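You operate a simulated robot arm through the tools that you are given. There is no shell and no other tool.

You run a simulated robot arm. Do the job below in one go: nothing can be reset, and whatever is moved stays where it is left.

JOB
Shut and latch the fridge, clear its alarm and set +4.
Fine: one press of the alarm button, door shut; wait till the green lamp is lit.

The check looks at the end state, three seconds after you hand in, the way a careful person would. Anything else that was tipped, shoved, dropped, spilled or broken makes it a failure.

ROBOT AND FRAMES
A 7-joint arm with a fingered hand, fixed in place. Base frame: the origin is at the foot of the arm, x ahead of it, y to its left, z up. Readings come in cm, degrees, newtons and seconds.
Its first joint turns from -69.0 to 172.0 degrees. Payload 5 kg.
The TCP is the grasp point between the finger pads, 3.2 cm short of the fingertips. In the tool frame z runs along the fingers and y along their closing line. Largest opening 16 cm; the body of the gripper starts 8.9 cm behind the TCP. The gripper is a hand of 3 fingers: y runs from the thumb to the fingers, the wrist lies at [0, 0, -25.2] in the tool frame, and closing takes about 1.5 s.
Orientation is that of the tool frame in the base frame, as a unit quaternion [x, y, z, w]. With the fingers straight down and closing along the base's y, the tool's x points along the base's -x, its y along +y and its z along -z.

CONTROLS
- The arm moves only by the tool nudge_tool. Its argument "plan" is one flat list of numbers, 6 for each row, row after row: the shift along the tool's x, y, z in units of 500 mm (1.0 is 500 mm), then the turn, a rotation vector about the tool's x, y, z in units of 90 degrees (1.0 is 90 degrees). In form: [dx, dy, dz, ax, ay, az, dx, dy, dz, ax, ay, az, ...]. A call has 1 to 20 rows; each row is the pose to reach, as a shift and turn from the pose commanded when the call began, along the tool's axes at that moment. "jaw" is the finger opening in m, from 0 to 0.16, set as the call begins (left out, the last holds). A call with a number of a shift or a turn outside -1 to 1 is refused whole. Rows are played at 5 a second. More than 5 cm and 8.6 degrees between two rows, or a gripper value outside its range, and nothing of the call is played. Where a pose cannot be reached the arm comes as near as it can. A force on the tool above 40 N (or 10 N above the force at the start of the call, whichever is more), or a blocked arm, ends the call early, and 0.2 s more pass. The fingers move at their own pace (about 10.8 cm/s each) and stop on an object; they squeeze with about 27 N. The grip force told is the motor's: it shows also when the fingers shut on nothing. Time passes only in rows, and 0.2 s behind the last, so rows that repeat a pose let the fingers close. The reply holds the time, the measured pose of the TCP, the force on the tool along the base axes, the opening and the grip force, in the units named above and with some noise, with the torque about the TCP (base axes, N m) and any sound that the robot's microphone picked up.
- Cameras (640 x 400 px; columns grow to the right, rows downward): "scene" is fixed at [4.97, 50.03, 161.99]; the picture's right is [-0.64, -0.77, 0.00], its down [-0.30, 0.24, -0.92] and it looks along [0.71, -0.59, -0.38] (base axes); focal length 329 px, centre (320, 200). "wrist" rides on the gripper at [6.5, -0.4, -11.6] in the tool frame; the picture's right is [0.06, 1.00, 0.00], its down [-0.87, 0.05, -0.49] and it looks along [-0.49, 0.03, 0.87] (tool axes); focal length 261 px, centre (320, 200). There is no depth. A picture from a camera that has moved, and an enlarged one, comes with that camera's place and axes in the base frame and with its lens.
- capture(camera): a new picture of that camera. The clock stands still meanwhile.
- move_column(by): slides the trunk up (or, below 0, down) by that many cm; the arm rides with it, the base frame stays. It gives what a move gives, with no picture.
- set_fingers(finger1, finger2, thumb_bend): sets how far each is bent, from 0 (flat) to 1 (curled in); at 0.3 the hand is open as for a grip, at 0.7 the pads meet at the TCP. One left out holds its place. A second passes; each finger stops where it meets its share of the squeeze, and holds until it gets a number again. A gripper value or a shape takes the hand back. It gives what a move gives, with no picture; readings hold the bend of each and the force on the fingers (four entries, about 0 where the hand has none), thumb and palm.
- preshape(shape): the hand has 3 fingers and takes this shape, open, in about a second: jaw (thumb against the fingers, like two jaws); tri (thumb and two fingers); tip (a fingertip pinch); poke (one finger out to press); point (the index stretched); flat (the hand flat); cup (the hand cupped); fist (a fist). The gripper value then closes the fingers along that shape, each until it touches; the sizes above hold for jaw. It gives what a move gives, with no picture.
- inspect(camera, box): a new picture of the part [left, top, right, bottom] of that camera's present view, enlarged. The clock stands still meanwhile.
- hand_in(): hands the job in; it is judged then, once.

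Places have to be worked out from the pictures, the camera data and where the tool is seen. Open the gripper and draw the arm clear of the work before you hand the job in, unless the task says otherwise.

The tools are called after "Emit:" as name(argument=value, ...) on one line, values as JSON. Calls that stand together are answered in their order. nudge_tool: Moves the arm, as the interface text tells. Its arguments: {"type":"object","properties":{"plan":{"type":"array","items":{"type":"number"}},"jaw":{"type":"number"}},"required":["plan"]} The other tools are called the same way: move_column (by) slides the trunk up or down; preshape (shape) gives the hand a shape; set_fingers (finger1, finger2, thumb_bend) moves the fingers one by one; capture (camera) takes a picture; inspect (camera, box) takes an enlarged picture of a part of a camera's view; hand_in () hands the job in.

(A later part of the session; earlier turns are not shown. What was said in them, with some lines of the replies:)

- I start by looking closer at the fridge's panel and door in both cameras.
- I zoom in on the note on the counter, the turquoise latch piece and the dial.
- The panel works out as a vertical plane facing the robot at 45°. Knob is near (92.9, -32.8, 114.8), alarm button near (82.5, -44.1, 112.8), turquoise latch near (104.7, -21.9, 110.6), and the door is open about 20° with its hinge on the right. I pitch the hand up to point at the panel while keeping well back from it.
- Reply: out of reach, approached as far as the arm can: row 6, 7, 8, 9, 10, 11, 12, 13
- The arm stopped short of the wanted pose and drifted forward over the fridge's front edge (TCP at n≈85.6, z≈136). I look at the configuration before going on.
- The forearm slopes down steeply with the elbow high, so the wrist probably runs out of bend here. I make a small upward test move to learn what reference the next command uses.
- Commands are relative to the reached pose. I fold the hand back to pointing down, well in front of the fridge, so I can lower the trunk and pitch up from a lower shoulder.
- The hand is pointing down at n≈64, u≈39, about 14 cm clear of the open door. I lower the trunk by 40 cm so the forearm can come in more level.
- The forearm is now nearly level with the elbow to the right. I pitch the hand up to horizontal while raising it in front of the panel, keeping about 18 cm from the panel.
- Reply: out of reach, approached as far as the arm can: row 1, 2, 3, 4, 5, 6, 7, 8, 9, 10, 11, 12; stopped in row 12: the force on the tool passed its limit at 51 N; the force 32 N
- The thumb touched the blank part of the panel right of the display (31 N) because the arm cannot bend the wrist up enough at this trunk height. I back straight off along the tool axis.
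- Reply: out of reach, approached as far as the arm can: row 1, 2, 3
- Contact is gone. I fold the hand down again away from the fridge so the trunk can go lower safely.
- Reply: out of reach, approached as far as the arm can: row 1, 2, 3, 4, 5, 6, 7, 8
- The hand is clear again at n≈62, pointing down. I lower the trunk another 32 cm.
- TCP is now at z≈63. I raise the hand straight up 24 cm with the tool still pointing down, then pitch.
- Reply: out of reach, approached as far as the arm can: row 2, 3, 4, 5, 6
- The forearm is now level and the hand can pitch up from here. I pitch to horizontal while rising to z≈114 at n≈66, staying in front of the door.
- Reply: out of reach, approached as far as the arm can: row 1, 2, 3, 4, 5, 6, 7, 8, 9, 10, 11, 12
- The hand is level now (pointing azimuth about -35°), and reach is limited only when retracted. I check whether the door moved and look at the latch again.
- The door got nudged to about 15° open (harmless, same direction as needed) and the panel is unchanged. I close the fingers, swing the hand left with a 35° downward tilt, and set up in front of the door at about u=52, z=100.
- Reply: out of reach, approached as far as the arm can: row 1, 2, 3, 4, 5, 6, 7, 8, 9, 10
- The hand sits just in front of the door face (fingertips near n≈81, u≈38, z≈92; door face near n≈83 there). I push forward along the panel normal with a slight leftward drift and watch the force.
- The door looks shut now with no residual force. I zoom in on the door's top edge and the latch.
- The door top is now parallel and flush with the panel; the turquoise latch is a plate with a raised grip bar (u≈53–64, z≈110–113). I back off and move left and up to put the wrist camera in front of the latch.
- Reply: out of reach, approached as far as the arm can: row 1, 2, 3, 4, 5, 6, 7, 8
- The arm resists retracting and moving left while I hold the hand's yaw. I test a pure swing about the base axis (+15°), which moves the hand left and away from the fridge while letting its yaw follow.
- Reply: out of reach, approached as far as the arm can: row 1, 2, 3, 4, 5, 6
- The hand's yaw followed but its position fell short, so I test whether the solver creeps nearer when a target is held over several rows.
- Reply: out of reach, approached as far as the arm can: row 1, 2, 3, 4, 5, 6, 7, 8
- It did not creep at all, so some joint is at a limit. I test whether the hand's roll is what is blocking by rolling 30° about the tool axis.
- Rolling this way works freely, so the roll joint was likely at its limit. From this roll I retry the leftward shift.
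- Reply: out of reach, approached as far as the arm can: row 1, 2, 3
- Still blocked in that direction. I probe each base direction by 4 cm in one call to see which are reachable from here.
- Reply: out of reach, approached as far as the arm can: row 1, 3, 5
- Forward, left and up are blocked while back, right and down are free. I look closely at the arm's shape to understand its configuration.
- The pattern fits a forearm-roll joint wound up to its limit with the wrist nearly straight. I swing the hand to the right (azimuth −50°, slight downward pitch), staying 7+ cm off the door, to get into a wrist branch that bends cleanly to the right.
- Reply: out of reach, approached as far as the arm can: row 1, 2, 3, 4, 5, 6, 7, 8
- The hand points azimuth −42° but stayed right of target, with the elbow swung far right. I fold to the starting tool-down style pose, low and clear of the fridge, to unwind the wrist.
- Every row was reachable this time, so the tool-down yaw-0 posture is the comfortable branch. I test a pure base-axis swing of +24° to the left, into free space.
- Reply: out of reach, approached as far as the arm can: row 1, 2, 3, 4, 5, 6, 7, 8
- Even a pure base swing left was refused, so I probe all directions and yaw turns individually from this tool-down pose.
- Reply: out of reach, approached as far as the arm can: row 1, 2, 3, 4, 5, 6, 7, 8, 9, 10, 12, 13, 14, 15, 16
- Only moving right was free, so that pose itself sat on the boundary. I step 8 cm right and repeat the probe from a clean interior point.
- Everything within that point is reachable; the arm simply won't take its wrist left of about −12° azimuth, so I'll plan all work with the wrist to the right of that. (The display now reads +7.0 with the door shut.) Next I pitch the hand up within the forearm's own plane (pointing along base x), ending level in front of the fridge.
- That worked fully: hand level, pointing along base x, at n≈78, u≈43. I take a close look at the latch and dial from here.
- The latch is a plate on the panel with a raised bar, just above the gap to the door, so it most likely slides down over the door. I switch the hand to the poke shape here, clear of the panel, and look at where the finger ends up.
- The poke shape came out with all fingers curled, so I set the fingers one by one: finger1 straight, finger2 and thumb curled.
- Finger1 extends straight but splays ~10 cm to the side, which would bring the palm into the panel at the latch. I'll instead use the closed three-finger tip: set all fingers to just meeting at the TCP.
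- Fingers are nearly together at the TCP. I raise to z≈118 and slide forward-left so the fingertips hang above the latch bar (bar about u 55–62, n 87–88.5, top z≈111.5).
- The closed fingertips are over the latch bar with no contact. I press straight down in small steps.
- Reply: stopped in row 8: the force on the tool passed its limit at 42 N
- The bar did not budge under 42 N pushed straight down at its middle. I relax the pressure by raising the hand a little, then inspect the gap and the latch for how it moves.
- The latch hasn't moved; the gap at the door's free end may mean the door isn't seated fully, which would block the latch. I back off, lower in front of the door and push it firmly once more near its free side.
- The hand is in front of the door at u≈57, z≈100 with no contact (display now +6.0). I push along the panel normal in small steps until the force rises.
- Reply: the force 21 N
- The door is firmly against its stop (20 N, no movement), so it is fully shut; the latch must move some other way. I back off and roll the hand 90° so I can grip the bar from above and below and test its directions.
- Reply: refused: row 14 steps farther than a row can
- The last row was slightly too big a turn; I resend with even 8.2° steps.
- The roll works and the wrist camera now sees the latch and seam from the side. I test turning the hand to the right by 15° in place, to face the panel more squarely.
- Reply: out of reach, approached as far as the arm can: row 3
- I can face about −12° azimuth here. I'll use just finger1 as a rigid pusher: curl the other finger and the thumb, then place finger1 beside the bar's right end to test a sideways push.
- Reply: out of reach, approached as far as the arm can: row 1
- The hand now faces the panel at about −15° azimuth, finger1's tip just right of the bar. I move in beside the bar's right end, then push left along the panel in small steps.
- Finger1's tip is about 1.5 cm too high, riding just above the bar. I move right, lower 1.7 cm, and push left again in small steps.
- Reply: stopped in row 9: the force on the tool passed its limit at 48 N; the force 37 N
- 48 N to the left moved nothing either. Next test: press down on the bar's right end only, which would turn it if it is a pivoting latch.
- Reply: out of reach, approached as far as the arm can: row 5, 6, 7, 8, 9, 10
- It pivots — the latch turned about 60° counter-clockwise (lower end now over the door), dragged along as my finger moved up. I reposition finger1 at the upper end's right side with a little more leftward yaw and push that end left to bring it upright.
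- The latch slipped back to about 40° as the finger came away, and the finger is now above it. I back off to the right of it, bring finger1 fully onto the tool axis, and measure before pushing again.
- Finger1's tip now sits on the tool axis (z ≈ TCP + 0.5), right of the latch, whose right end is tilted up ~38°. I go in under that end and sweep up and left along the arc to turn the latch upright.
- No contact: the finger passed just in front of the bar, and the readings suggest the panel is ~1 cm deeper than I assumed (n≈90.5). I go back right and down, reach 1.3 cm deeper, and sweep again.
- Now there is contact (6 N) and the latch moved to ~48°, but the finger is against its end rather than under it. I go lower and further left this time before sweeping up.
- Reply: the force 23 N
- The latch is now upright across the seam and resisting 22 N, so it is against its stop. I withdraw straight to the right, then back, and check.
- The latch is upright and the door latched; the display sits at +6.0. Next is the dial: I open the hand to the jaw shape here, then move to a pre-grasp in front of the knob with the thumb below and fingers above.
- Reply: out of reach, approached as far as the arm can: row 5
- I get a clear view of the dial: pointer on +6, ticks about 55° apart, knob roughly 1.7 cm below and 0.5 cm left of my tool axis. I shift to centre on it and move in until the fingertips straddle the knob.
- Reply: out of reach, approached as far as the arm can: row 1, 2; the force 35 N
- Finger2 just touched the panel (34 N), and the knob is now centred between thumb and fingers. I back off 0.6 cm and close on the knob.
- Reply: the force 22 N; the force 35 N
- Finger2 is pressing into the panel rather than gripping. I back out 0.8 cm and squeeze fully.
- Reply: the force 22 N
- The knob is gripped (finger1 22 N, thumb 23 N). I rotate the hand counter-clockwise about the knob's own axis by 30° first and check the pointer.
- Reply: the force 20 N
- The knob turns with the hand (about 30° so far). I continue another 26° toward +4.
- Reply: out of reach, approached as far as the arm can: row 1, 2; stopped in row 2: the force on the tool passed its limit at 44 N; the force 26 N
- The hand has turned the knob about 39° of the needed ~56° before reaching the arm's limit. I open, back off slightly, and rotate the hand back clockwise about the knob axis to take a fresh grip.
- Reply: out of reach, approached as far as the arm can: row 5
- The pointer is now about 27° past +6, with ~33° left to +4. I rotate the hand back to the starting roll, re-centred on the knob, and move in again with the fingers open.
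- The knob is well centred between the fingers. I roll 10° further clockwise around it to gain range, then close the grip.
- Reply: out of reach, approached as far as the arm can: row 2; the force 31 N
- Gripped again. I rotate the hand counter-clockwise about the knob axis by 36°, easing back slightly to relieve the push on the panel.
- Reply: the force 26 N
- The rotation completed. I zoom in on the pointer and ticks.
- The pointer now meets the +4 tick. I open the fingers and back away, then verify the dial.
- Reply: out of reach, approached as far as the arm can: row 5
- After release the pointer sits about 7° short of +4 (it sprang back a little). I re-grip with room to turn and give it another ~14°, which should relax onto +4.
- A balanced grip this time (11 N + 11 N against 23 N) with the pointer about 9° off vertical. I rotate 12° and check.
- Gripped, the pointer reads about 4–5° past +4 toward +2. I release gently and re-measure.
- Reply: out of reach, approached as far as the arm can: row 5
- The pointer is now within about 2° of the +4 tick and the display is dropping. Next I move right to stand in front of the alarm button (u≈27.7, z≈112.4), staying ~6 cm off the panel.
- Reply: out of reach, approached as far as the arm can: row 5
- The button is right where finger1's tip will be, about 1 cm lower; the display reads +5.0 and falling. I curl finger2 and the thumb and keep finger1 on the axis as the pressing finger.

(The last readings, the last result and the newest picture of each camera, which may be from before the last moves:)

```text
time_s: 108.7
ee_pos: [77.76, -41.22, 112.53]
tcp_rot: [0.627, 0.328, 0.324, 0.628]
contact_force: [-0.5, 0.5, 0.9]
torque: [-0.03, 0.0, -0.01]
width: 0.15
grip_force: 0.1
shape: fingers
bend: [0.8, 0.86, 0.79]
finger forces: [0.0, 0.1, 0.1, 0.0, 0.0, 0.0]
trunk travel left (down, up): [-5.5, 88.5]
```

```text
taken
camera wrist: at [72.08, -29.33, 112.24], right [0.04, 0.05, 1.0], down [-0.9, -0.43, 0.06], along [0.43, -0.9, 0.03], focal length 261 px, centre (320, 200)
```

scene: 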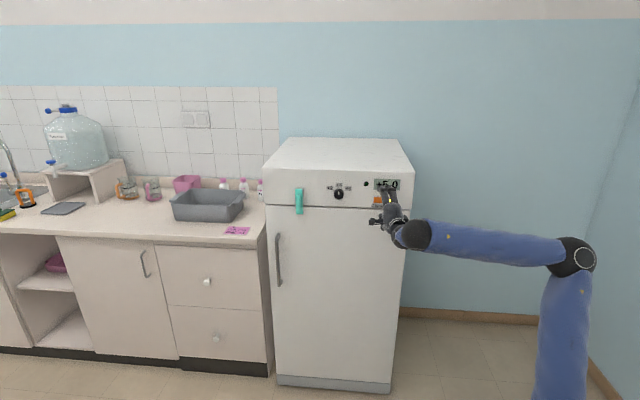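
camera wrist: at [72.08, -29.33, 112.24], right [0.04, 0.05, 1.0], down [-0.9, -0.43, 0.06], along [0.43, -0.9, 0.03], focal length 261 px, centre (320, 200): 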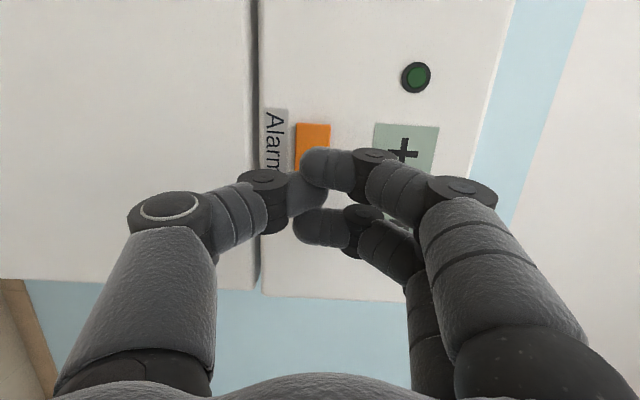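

The thumb got caught between the fingers, leaving finger2 level with finger1. I open the thumb, curl finger2 fully first, then curl the thumb.

Emit:
set_fingers(finger1=0.7, finger2=1.0, thumb_bend=0.3)

Emit:
set_fingers(thumb_bend=1.0)

Emit:
capture(camera="wrist")

```text
time_s: 109.7
ee_pos: [77.73, -41.3, 112.64]
tcp_rot: [0.628, 0.329, 0.323, 0.627]
contact_force: [-0.3, -0.6, 0.2]
torque: [-0.01, 0.02, -0.05]
width: 8.81
grip_force: 0.0
shape: fingers
bend: [0.7, 1.0, 0.3]
finger forces: [0.1, 0.0, 0.0, 0.0, 0.0, 0.0]
trunk travel left (down, up): [-5.5, 88.5]
```

```text
time_s: 110.7
ee_pos: [77.77, -41.21, 112.4]
tcp_rot: [0.628, 0.328, 0.324, 0.627]
contact_force: [0.0, -0.9, -0.5]
torque: [-0.02, -0.03, 0.05]
width: 1.74
grip_force: 0.1
shape: fingers
bend: [0.69, 1.0, 0.89]
finger forces: [0.0, 0.0, 0.0, 0.1, 0.1, 0.0]
trunk travel left (down, up): [-5.5, 88.5]
```

```text
taken
camera wrist: at [72.08, -29.33, 112.24], right [0.04, 0.05, 1.0], down [-0.9, -0.43, 0.06], along [0.43, -0.9, 0.03], focal length 261 px, centre (320, 200)
```

wrist: 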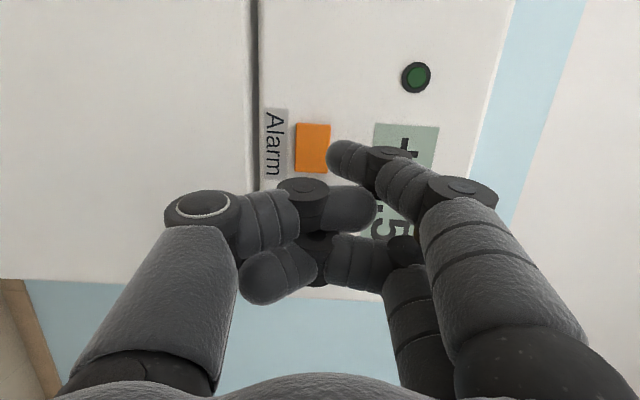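

Finger1 is now alone in front; the display reads about +4.5. I line its tip up with the button, still ~3 cm off, and let a few seconds pass for the temperature to reach +4.

Emit:
nudge_tool(plan=[-0.004, -0.0185, 0, 0, 0, 0, -0.008, -0.037, 0, 0, 0, 0, -0.008, -0.037, 0, 0, 0, 0, -0.008, -0.037, 0, 0, 0, 0, -0.008, -0.037, 0, 0, 0, 0, -0.008, -0.037, 0, 0, 0, 0, -0.008, -0.037, 0, 0, 0, 0, -0.008, -0.037, 0, 0, 0, 0, -0.008, -0.037, 0, 0, 0, 0, -0.008, -0.037, 0, 0, 0, 0, -0.008, -0.037, 0, 0, 0, 0, -0.008, -0.037, 0, 0, 0, 0, -0.008, -0.037, 0, 0, 0, 0, -0.008, -0.037, 0, 0, 0, 0, -0.008, -0.037, 0, 0, 0, 0, -0.008, -0.037, 0, 0, 0, 0])

Emit:
capture(camera="wrist")

Emit:
inspect(camera="scene", box=[325, 160, 421, 220])

```text
time_s: 114.1
ee_pos: [77.96, -42.27, 111.51]
tcp_rot: [0.628, 0.327, 0.323, 0.628]
contact_force: [-0.2, -0.4, -0.2]
torque: [0.0, -0.02, 0.02]
width: 1.76
grip_force: 0.1
shape: fingers
bend: [0.69, 1.0, 0.89]
finger forces: [0.0, 0.0, 0.0, 0.0, 0.0, 0.1]
out of reach, approached as far as the arm can: row 1, 2, 3, 4, 5, 6, 7, 8, 9, 10, 11, 12, 13, 14, 15, 16
trunk travel left (down, up): [-5.5, 88.5]
```

```text
taken
camera wrist: at [72.3, -30.36, 111.1], right [0.04, 0.05, 1.0], down [-0.9, -0.43, 0.06], along [0.43, -0.9, 0.03], focal length 261 px, centre (320, 200)
```

wrist: 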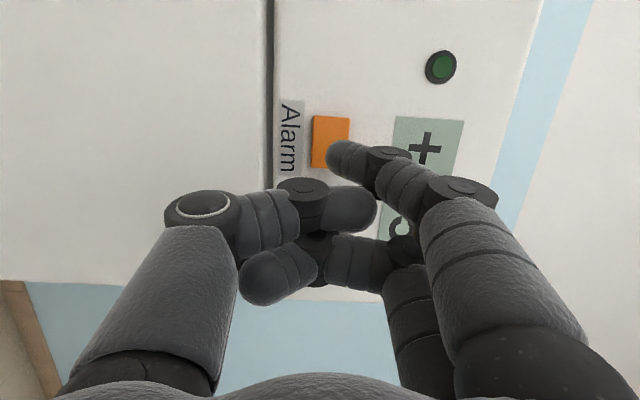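

```text
6.67 times, centred on (373, 190) of scene
camera zoom: at [4.97, 50.03, 161.99], right [-0.64, -0.77, 0.0], down [-0.3, 0.24, -0.92], along [0.71, -0.59, -0.38], focal length 2196 px, centre (-33, 267)
```

zoom: 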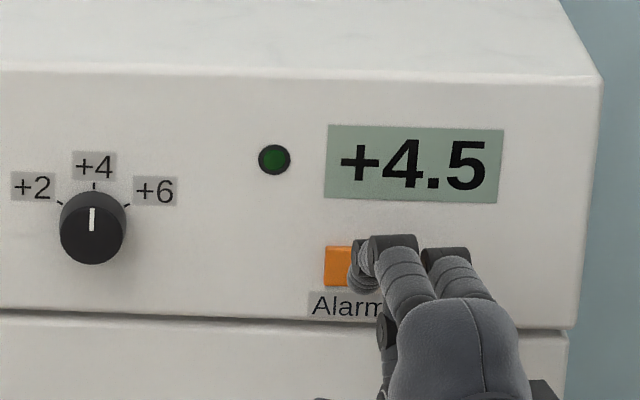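

The dial reads exactly +4 from the front, the display +4.5. I hold still for a few seconds to see whether it settles to +4.0 and what the lamps do.

Emit:
nudge_tool(plan=[0, 0, 0, 0, 0, 0, 0, 0, 0, 0, 0, 0, 0, 0, 0, 0, 0, 0, 0, 0, 0, 0, 0, 0, 0, 0, 0, 0, 0, 0, 0, 0, 0, 0, 0, 0, 0, 0, 0, 0, 0, 0, 0, 0, 0, 0, 0, 0, 0, 0, 0, 0, 0, 0, 0, 0, 0, 0, 0, 0, 0, 0, 0, 0, 0, 0, 0, 0, 0, 0, 0, 0, 0, 0, 0, 0, 0, 0, 0, 0, 0, 0, 0, 0, 0, 0, 0, 0, 0, 0, 0, 0, 0, 0, 0, 0])

Emit:
inspect(camera="scene", box=[325, 160, 421, 220])

```text
time_s: 117.5
ee_pos: [77.98, -42.24, 111.48]
tcp_rot: [0.628, 0.327, 0.323, 0.628]
contact_force: [0.2, 0.0, 0.2]
torque: [0.01, -0.01, 0.0]
width: 1.75
grip_force: 0.1
shape: fingers
bend: [0.69, 1.0, 0.89]
finger forces: [0.1, 0.0, 0.0, 0.1, 0.0, 0.0]
trunk travel left (down, up): [-5.5, 88.5]
```

```text
6.67 times, centred on (373, 190) of scene
camera zoom: at [4.97, 50.03, 161.99], right [-0.64, -0.77, 0.0], down [-0.3, 0.24, -0.92], along [0.71, -0.59, -0.38], focal length 2196 px, centre (-33, 267)
```

zoom: 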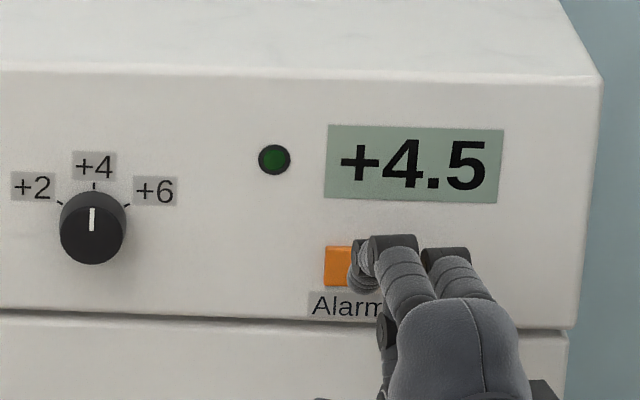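

Still +4.5 after 3 s, so the approach to +4 is slowing. I wait a little longer before the single press.

Emit:
nudge_tool(plan=[0, 0, 0, 0, 0, 0, 0, 0, 0, 0, 0, 0, 0, 0, 0, 0, 0, 0, 0, 0, 0, 0, 0, 0, 0, 0, 0, 0, 0, 0, 0, 0, 0, 0, 0, 0, 0, 0, 0, 0, 0, 0, 0, 0, 0, 0, 0, 0, 0, 0, 0, 0, 0, 0, 0, 0, 0, 0, 0, 0, 0, 0, 0, 0, 0, 0, 0, 0, 0, 0, 0, 0, 0, 0, 0, 0, 0, 0, 0, 0, 0, 0, 0, 0, 0, 0, 0, 0, 0, 0, 0, 0, 0, 0, 0, 0, 0, 0, 0, 0, 0, 0, 0, 0, 0, 0, 0, 0, 0, 0, 0, 0, 0, 0, 0, 0, 0, 0, 0, 0])

Emit:
inspect(camera="scene", box=[325, 160, 421, 220])

Emit:
capture(camera="wrist")

```text
time_s: 121.7
ee_pos: [78.01, -42.34, 111.51]
tcp_rot: [0.628, 0.328, 0.323, 0.628]
contact_force: [-0.2, -0.1, -0.4]
torque: [0.01, 0.0, 0.0]
width: 1.78
grip_force: 0.0
shape: fingers
bend: [0.69, 1.0, 0.89]
finger forces: [0.0, 0.1, 0.0, 0.1, 0.0, 0.1]
trunk travel left (down, up): [-5.5, 88.5]
```

```text
6.67 times, centred on (373, 190) of scene
camera zoom: at [4.97, 50.03, 161.99], right [-0.64, -0.77, 0.0], down [-0.3, 0.24, -0.92], along [0.71, -0.59, -0.38], focal length 2196 px, centre (-33, 267)
```

zoom: 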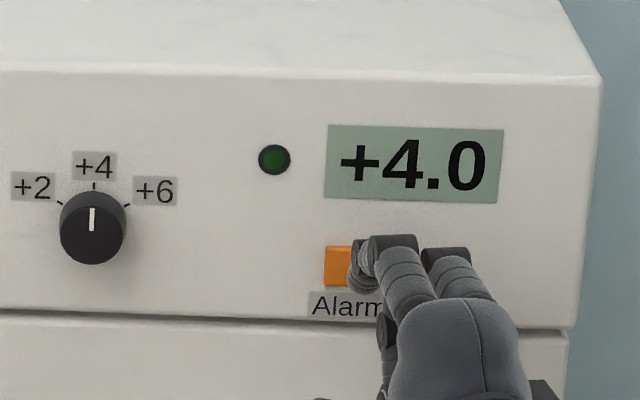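

```text
taken
camera wrist: at [72.31, -30.36, 111.1], right [0.04, 0.05, 1.0], down [-0.9, -0.43, 0.06], along [0.43, -0.9, 0.03], focal length 261 px, centre (320, 200)
```

wrist: 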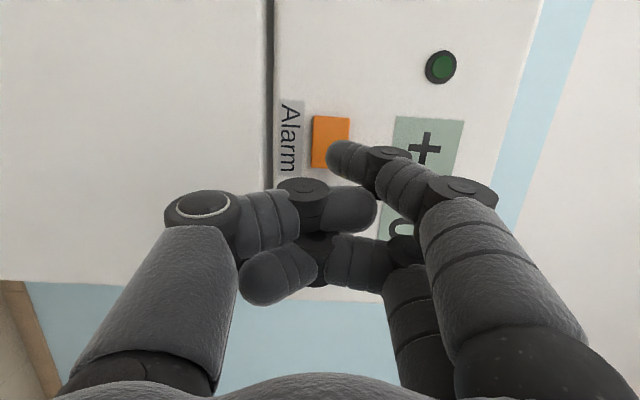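

Display is at +4.0 with the green lamp still dark. Now the single alarm press: align, push in steadily, then withdraw in the same motion.

Emit:
nudge_tool(plan=[0.004, -0.007, 0.008, 0, 0, 0, 0.008, -0.014, 0.016, 0, 0, 0, 0.008, -0.014, 0.022, 0, 0, 0, 0.008, -0.014, 0.028, 0, 0, 0, 0.008, -0.014, 0.034, 0, 0, 0, 0.008, -0.014, 0.04, 0, 0, 0])

Emit:
capture(camera="wrist")

Emit:
inspect(camera="scene", box=[325, 160, 421, 220])

```text
time_s: 123.1
ee_pos: [79.72, -43.03, 110.74]
tcp_rot: [0.628, 0.325, 0.323, 0.629]
contact_force: [-2.8, 2.4, 1.3]
torque: [-0.04, -0.08, 0.01]
width: 1.73
grip_force: 2.3
shape: fingers
bend: [0.7, 1.0, 0.89]
finger forces: [4.2, 0.0, 0.0, 0.0, 0.0, 0.1]
trunk travel left (down, up): [-5.5, 88.5]
heard: click
```

```text
taken
camera wrist: at [74.16, -31.15, 110.38], right [0.04, 0.05, 1.0], down [-0.9, -0.42, 0.06], along [0.43, -0.9, 0.03], focal length 261 px, centre (320, 200)
```

wrist: 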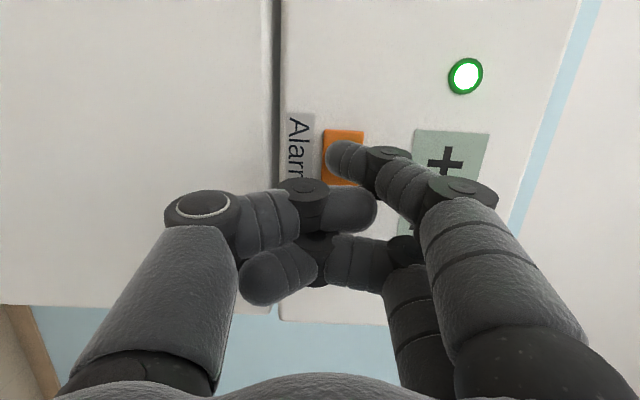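

```text
6.67 times, centred on (373, 190) of scene
camera zoom: at [4.97, 50.03, 161.99], right [-0.64, -0.77, 0.0], down [-0.3, 0.24, -0.92], along [0.71, -0.59, -0.38], focal length 2196 px, centre (-33, 267)
```

zoom: 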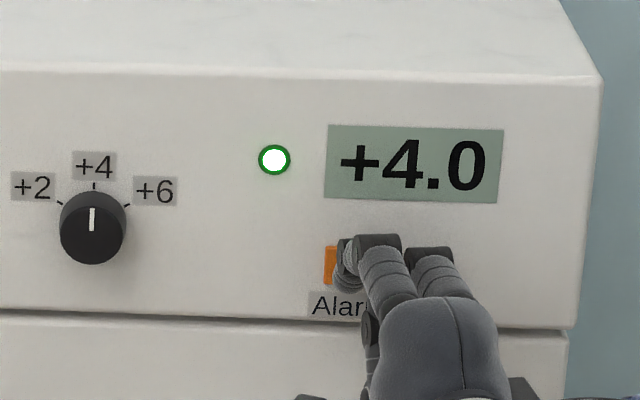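

A click was heard and the green lamp is lit at +4.0. I draw the finger straight back off the button.

Emit:
nudge_tool(plan=[0, 0, -0.01, 0, 0, 0, 0, 0, -0.02, 0, 0, 0, -0.002, 0.004, -0.03, 0, 0, 0, -0.006, 0.01, -0.038, 0, 0, 0])

Emit:
capture(camera="scene")

Emit:
inspect(camera="scene", box=[325, 160, 421, 220])

```text
time_s: 124.1
ee_pos: [78.18, -42.33, 111.32]
tcp_rot: [0.628, 0.328, 0.324, 0.628]
contact_force: [1.2, 0.5, 0.1]
torque: [0.0, 0.01, -0.01]
width: 1.73
grip_force: 0.1
shape: fingers
bend: [0.69, 1.0, 0.89]
finger forces: [0.0, 0.0, 0.1, 0.0, 0.0, 0.0]
trunk travel left (down, up): [-5.5, 88.5]
```

```text
taken
```

scene: 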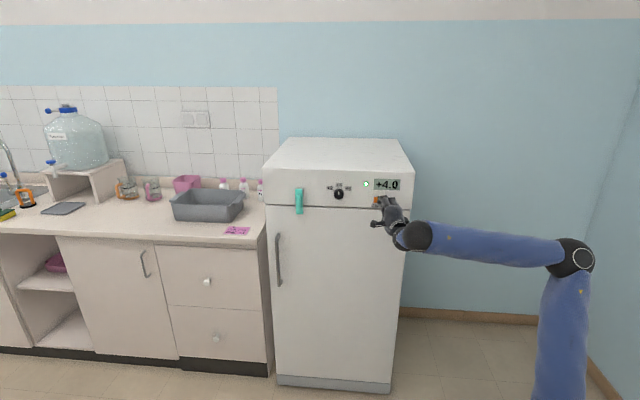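

```text
6.67 times, centred on (373, 190) of scene
camera zoom: at [4.97, 50.03, 161.99], right [-0.64, -0.77, 0.0], down [-0.3, 0.24, -0.92], along [0.71, -0.59, -0.38], focal length 2196 px, centre (-33, 267)
```

zoom: 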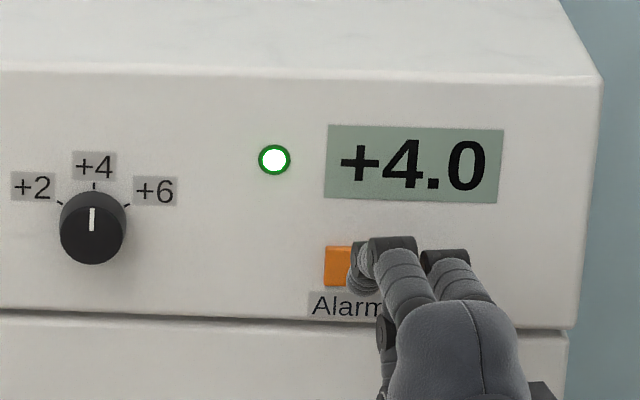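

Everything holds: green lamp on, +4.0, dial on +4, latch upright. I now draw the hand back and down away from the fridge, first a few rows to make sure the motion goes cleanly.

Emit:
nudge_tool(plan=[0.0058, -0.0738, -0.0353, 0.0741, 0, 0, 0.0115, -0.1477, -0.0707, 0.1481, 0, 0, 0.0173, -0.2215, -0.106, 0.2222, 0, 0])

Emit:
capture(camera="scene")

```text
time_s: 124.9
ee_pos: [75.86, -41.62, 103.16]
tcp_rot: [0.726, 0.388, 0.26, 0.505]
contact_force: [-0.2, 0.1, -0.5]
torque: [-0.03, 0.01, -0.01]
width: 1.78
grip_force: 0.0
shape: fingers
bend: [0.69, 1.0, 0.89]
finger forces: [0.1, 0.0, 0.0, 0.0, 0.0, 0.0]
out of reach, approached as far as the arm can: row 1, 2, 3
trunk travel left (down, up): [-5.5, 88.5]
```

```text
taken
```

scene: 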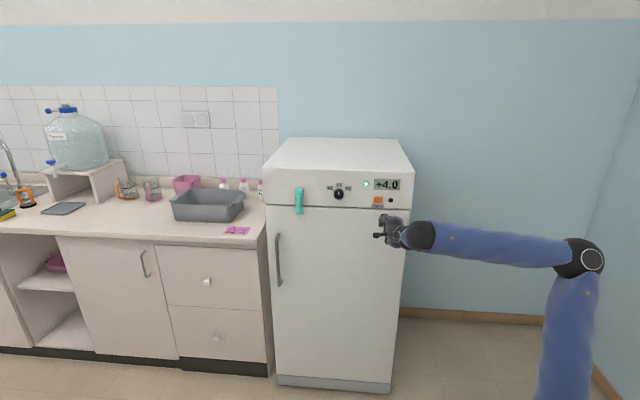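

The hand is below the panel and clear of the button (amber lamp off, green on). I continue folding down and back.

Emit:
nudge_tool(plan=[0.01, -0.0809, -0.0096, 0.0667, 0, 0, 0.0199, -0.1618, -0.0193, 0.1334, 0, 0, 0.0299, -0.2427, -0.0289, 0.2, 0, 0, 0.0398, -0.3236, -0.0386, 0.2667, 0, 0, 0.0498, -0.4045, -0.0482, 0.3334, 0, 0, 0.0598, -0.4854, -0.0578, 0.4, 0, 0, 0.0697, -0.5663, -0.0675, 0.4667, 0, 0, 0.0797, -0.6472, -0.0771, 0.5334, 0, 0, 0.0896, -0.7281, -0.0868, 0.6, 0, 0, 0.0996, -0.809, -0.0964, 0.6667, 0, 0])

Emit:
capture(camera="scene")

```text
time_s: 127.1
ee_pos: [62.09, -44.56, 70.29]
tcp_rot: [0.886, 0.456, 0.041, 0.076]
contact_force: [0.1, -2.0, -0.5]
torque: [0.28, -0.05, 0.04]
width: 1.79
grip_force: 0.1
shape: fingers
bend: [0.69, 1.0, 0.89]
finger forces: [0.0, 0.0, 0.1, 0.1, 0.0, 0.0]
out of reach, approached as far as the arm can: row 1, 2, 3, 4, 5, 6, 7, 8, 9, 10
trunk travel left (down, up): [-5.5, 88.5]
```

```text
taken
```

scene: 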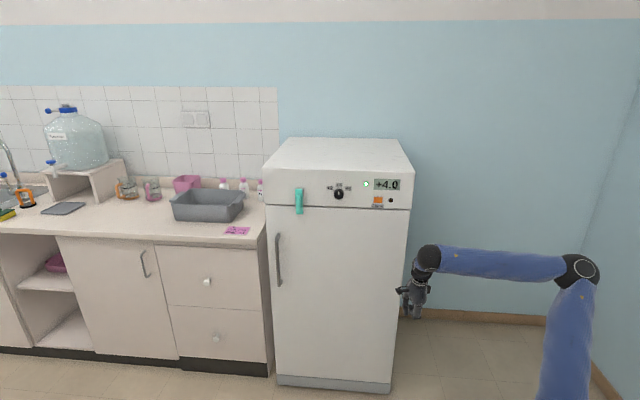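

The arm is clear of the fridge front. I ease the hand back a bit more and then open the gripper.

Emit:
nudge_tool(plan=[0, -0.04, 0, 0, 0, 0, 0, -0.08, 0, 0, 0, 0])

Emit:
preshape(shape="jaw")

Emit:
capture(camera="scene")

Emit:
inspect(camera="scene", box=[262, 150, 422, 250])

Emit:
inspect(camera="scene", box=[0, 100, 272, 270])

```text
time_s: 127.7
ee_pos: [61.22, -44.19, 70.6]
tcp_rot: [0.885, 0.457, 0.039, 0.077]
contact_force: [1.0, -0.1, -0.2]
torque: [-0.01, -0.04, -0.03]
width: 1.77
grip_force: 0.2
shape: fingers
bend: [0.69, 1.0, 0.89]
finger forces: [0.1, 0.1, 0.1, 0.1, 0.0, 0.0]
out of reach, approached as far as the arm can: row 1, 2
trunk travel left (down, up): [-5.5, 88.5]
```

```text
time_s: 128.6
ee_pos: [61.31, -44.28, 70.81]
tcp_rot: [0.885, 0.457, 0.04, 0.077]
contact_force: [-0.3, -0.5, 0.1]
torque: [0.0, -0.01, 0.03]
width: 16.01
grip_force: 0.1
shape: jaw
bend: [0.3, 0.3, 0.3]
finger forces: [0.1, 0.1, 0.1, 0.0, 0.1, 0.0]
trunk travel left (down, up): [-5.5, 88.5]
```

```text
taken
```

scene: 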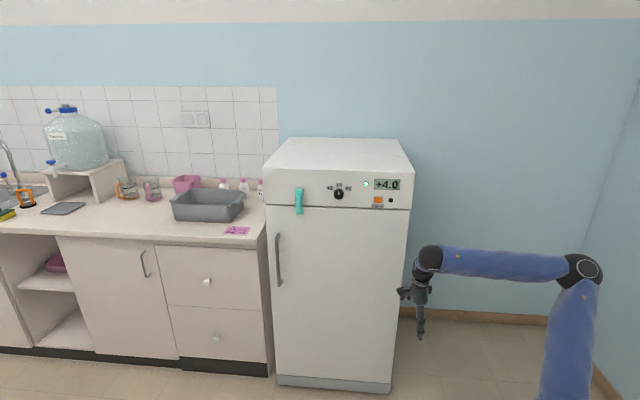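

```text
4.00 times, centred on (342, 200) of scene
camera zoom: at [4.97, 50.03, 161.99], right [-0.64, -0.77, 0.0], down [-0.3, 0.24, -0.92], along [0.71, -0.59, -0.38], focal length 1318 px, centre (232, 200)
```

zoom: 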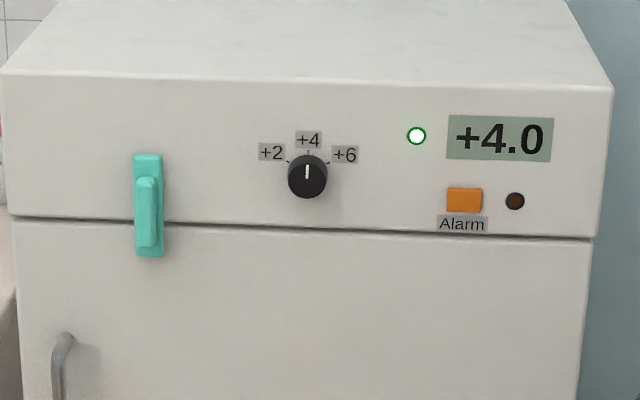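

```text
2.35 times, centred on (136, 185) of scene
camera zoom: at [4.97, 50.03, 161.99], right [-0.64, -0.77, 0.0], down [-0.3, 0.24, -0.92], along [0.71, -0.59, -0.38], focal length 775 px, centre (753, 235)
```

zoom: 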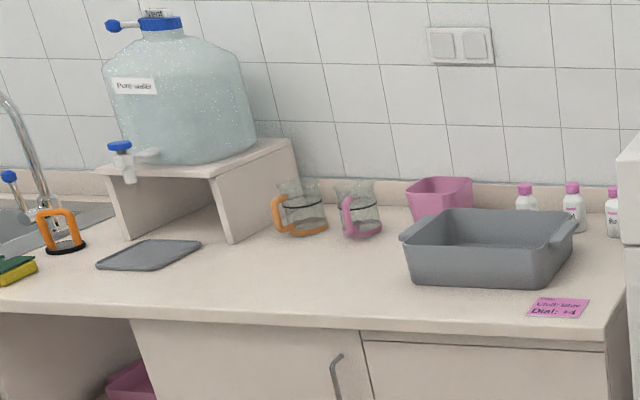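

Everything is in its end state: door shut with the latch upright across the seam, dial on +4, display +4.0, alarm lamp off and green lamp lit. The counter items are untouched, the gripper is open and the arm is clear of the fridge, so I hand in.

Emit:
hand_in()

```text
The job is handed in.
```

The fridge is shut and latched, the alarm is cleared, and the dial is on +4. I waited for the display to reach +4.0 before pressing the alarm button once. The button clicked, the amber lamp went out and the green lamp lit. I then opened the hand, drew the arm clear and handed the job in.

- **Latch:** it turned out to be a turning latch, not a slider. Before I found that out I pushed it down and to the left with over 40 N. It now stands upright across the seam, against its stop.
- **Contact with the fridge:** the hand brushed the open door once, which only moved it towards shut. A finger or thumb also touched the blank panel a few times. None of this changed a setting.
- **Dial:** it took three grips and sits within about 2° of the +4 mark.
- **Counter:** the note by the fridge also says "Chill: Blue". The job didn't ask for that, so I left the Blue bottle and everything else on the counter where it was.
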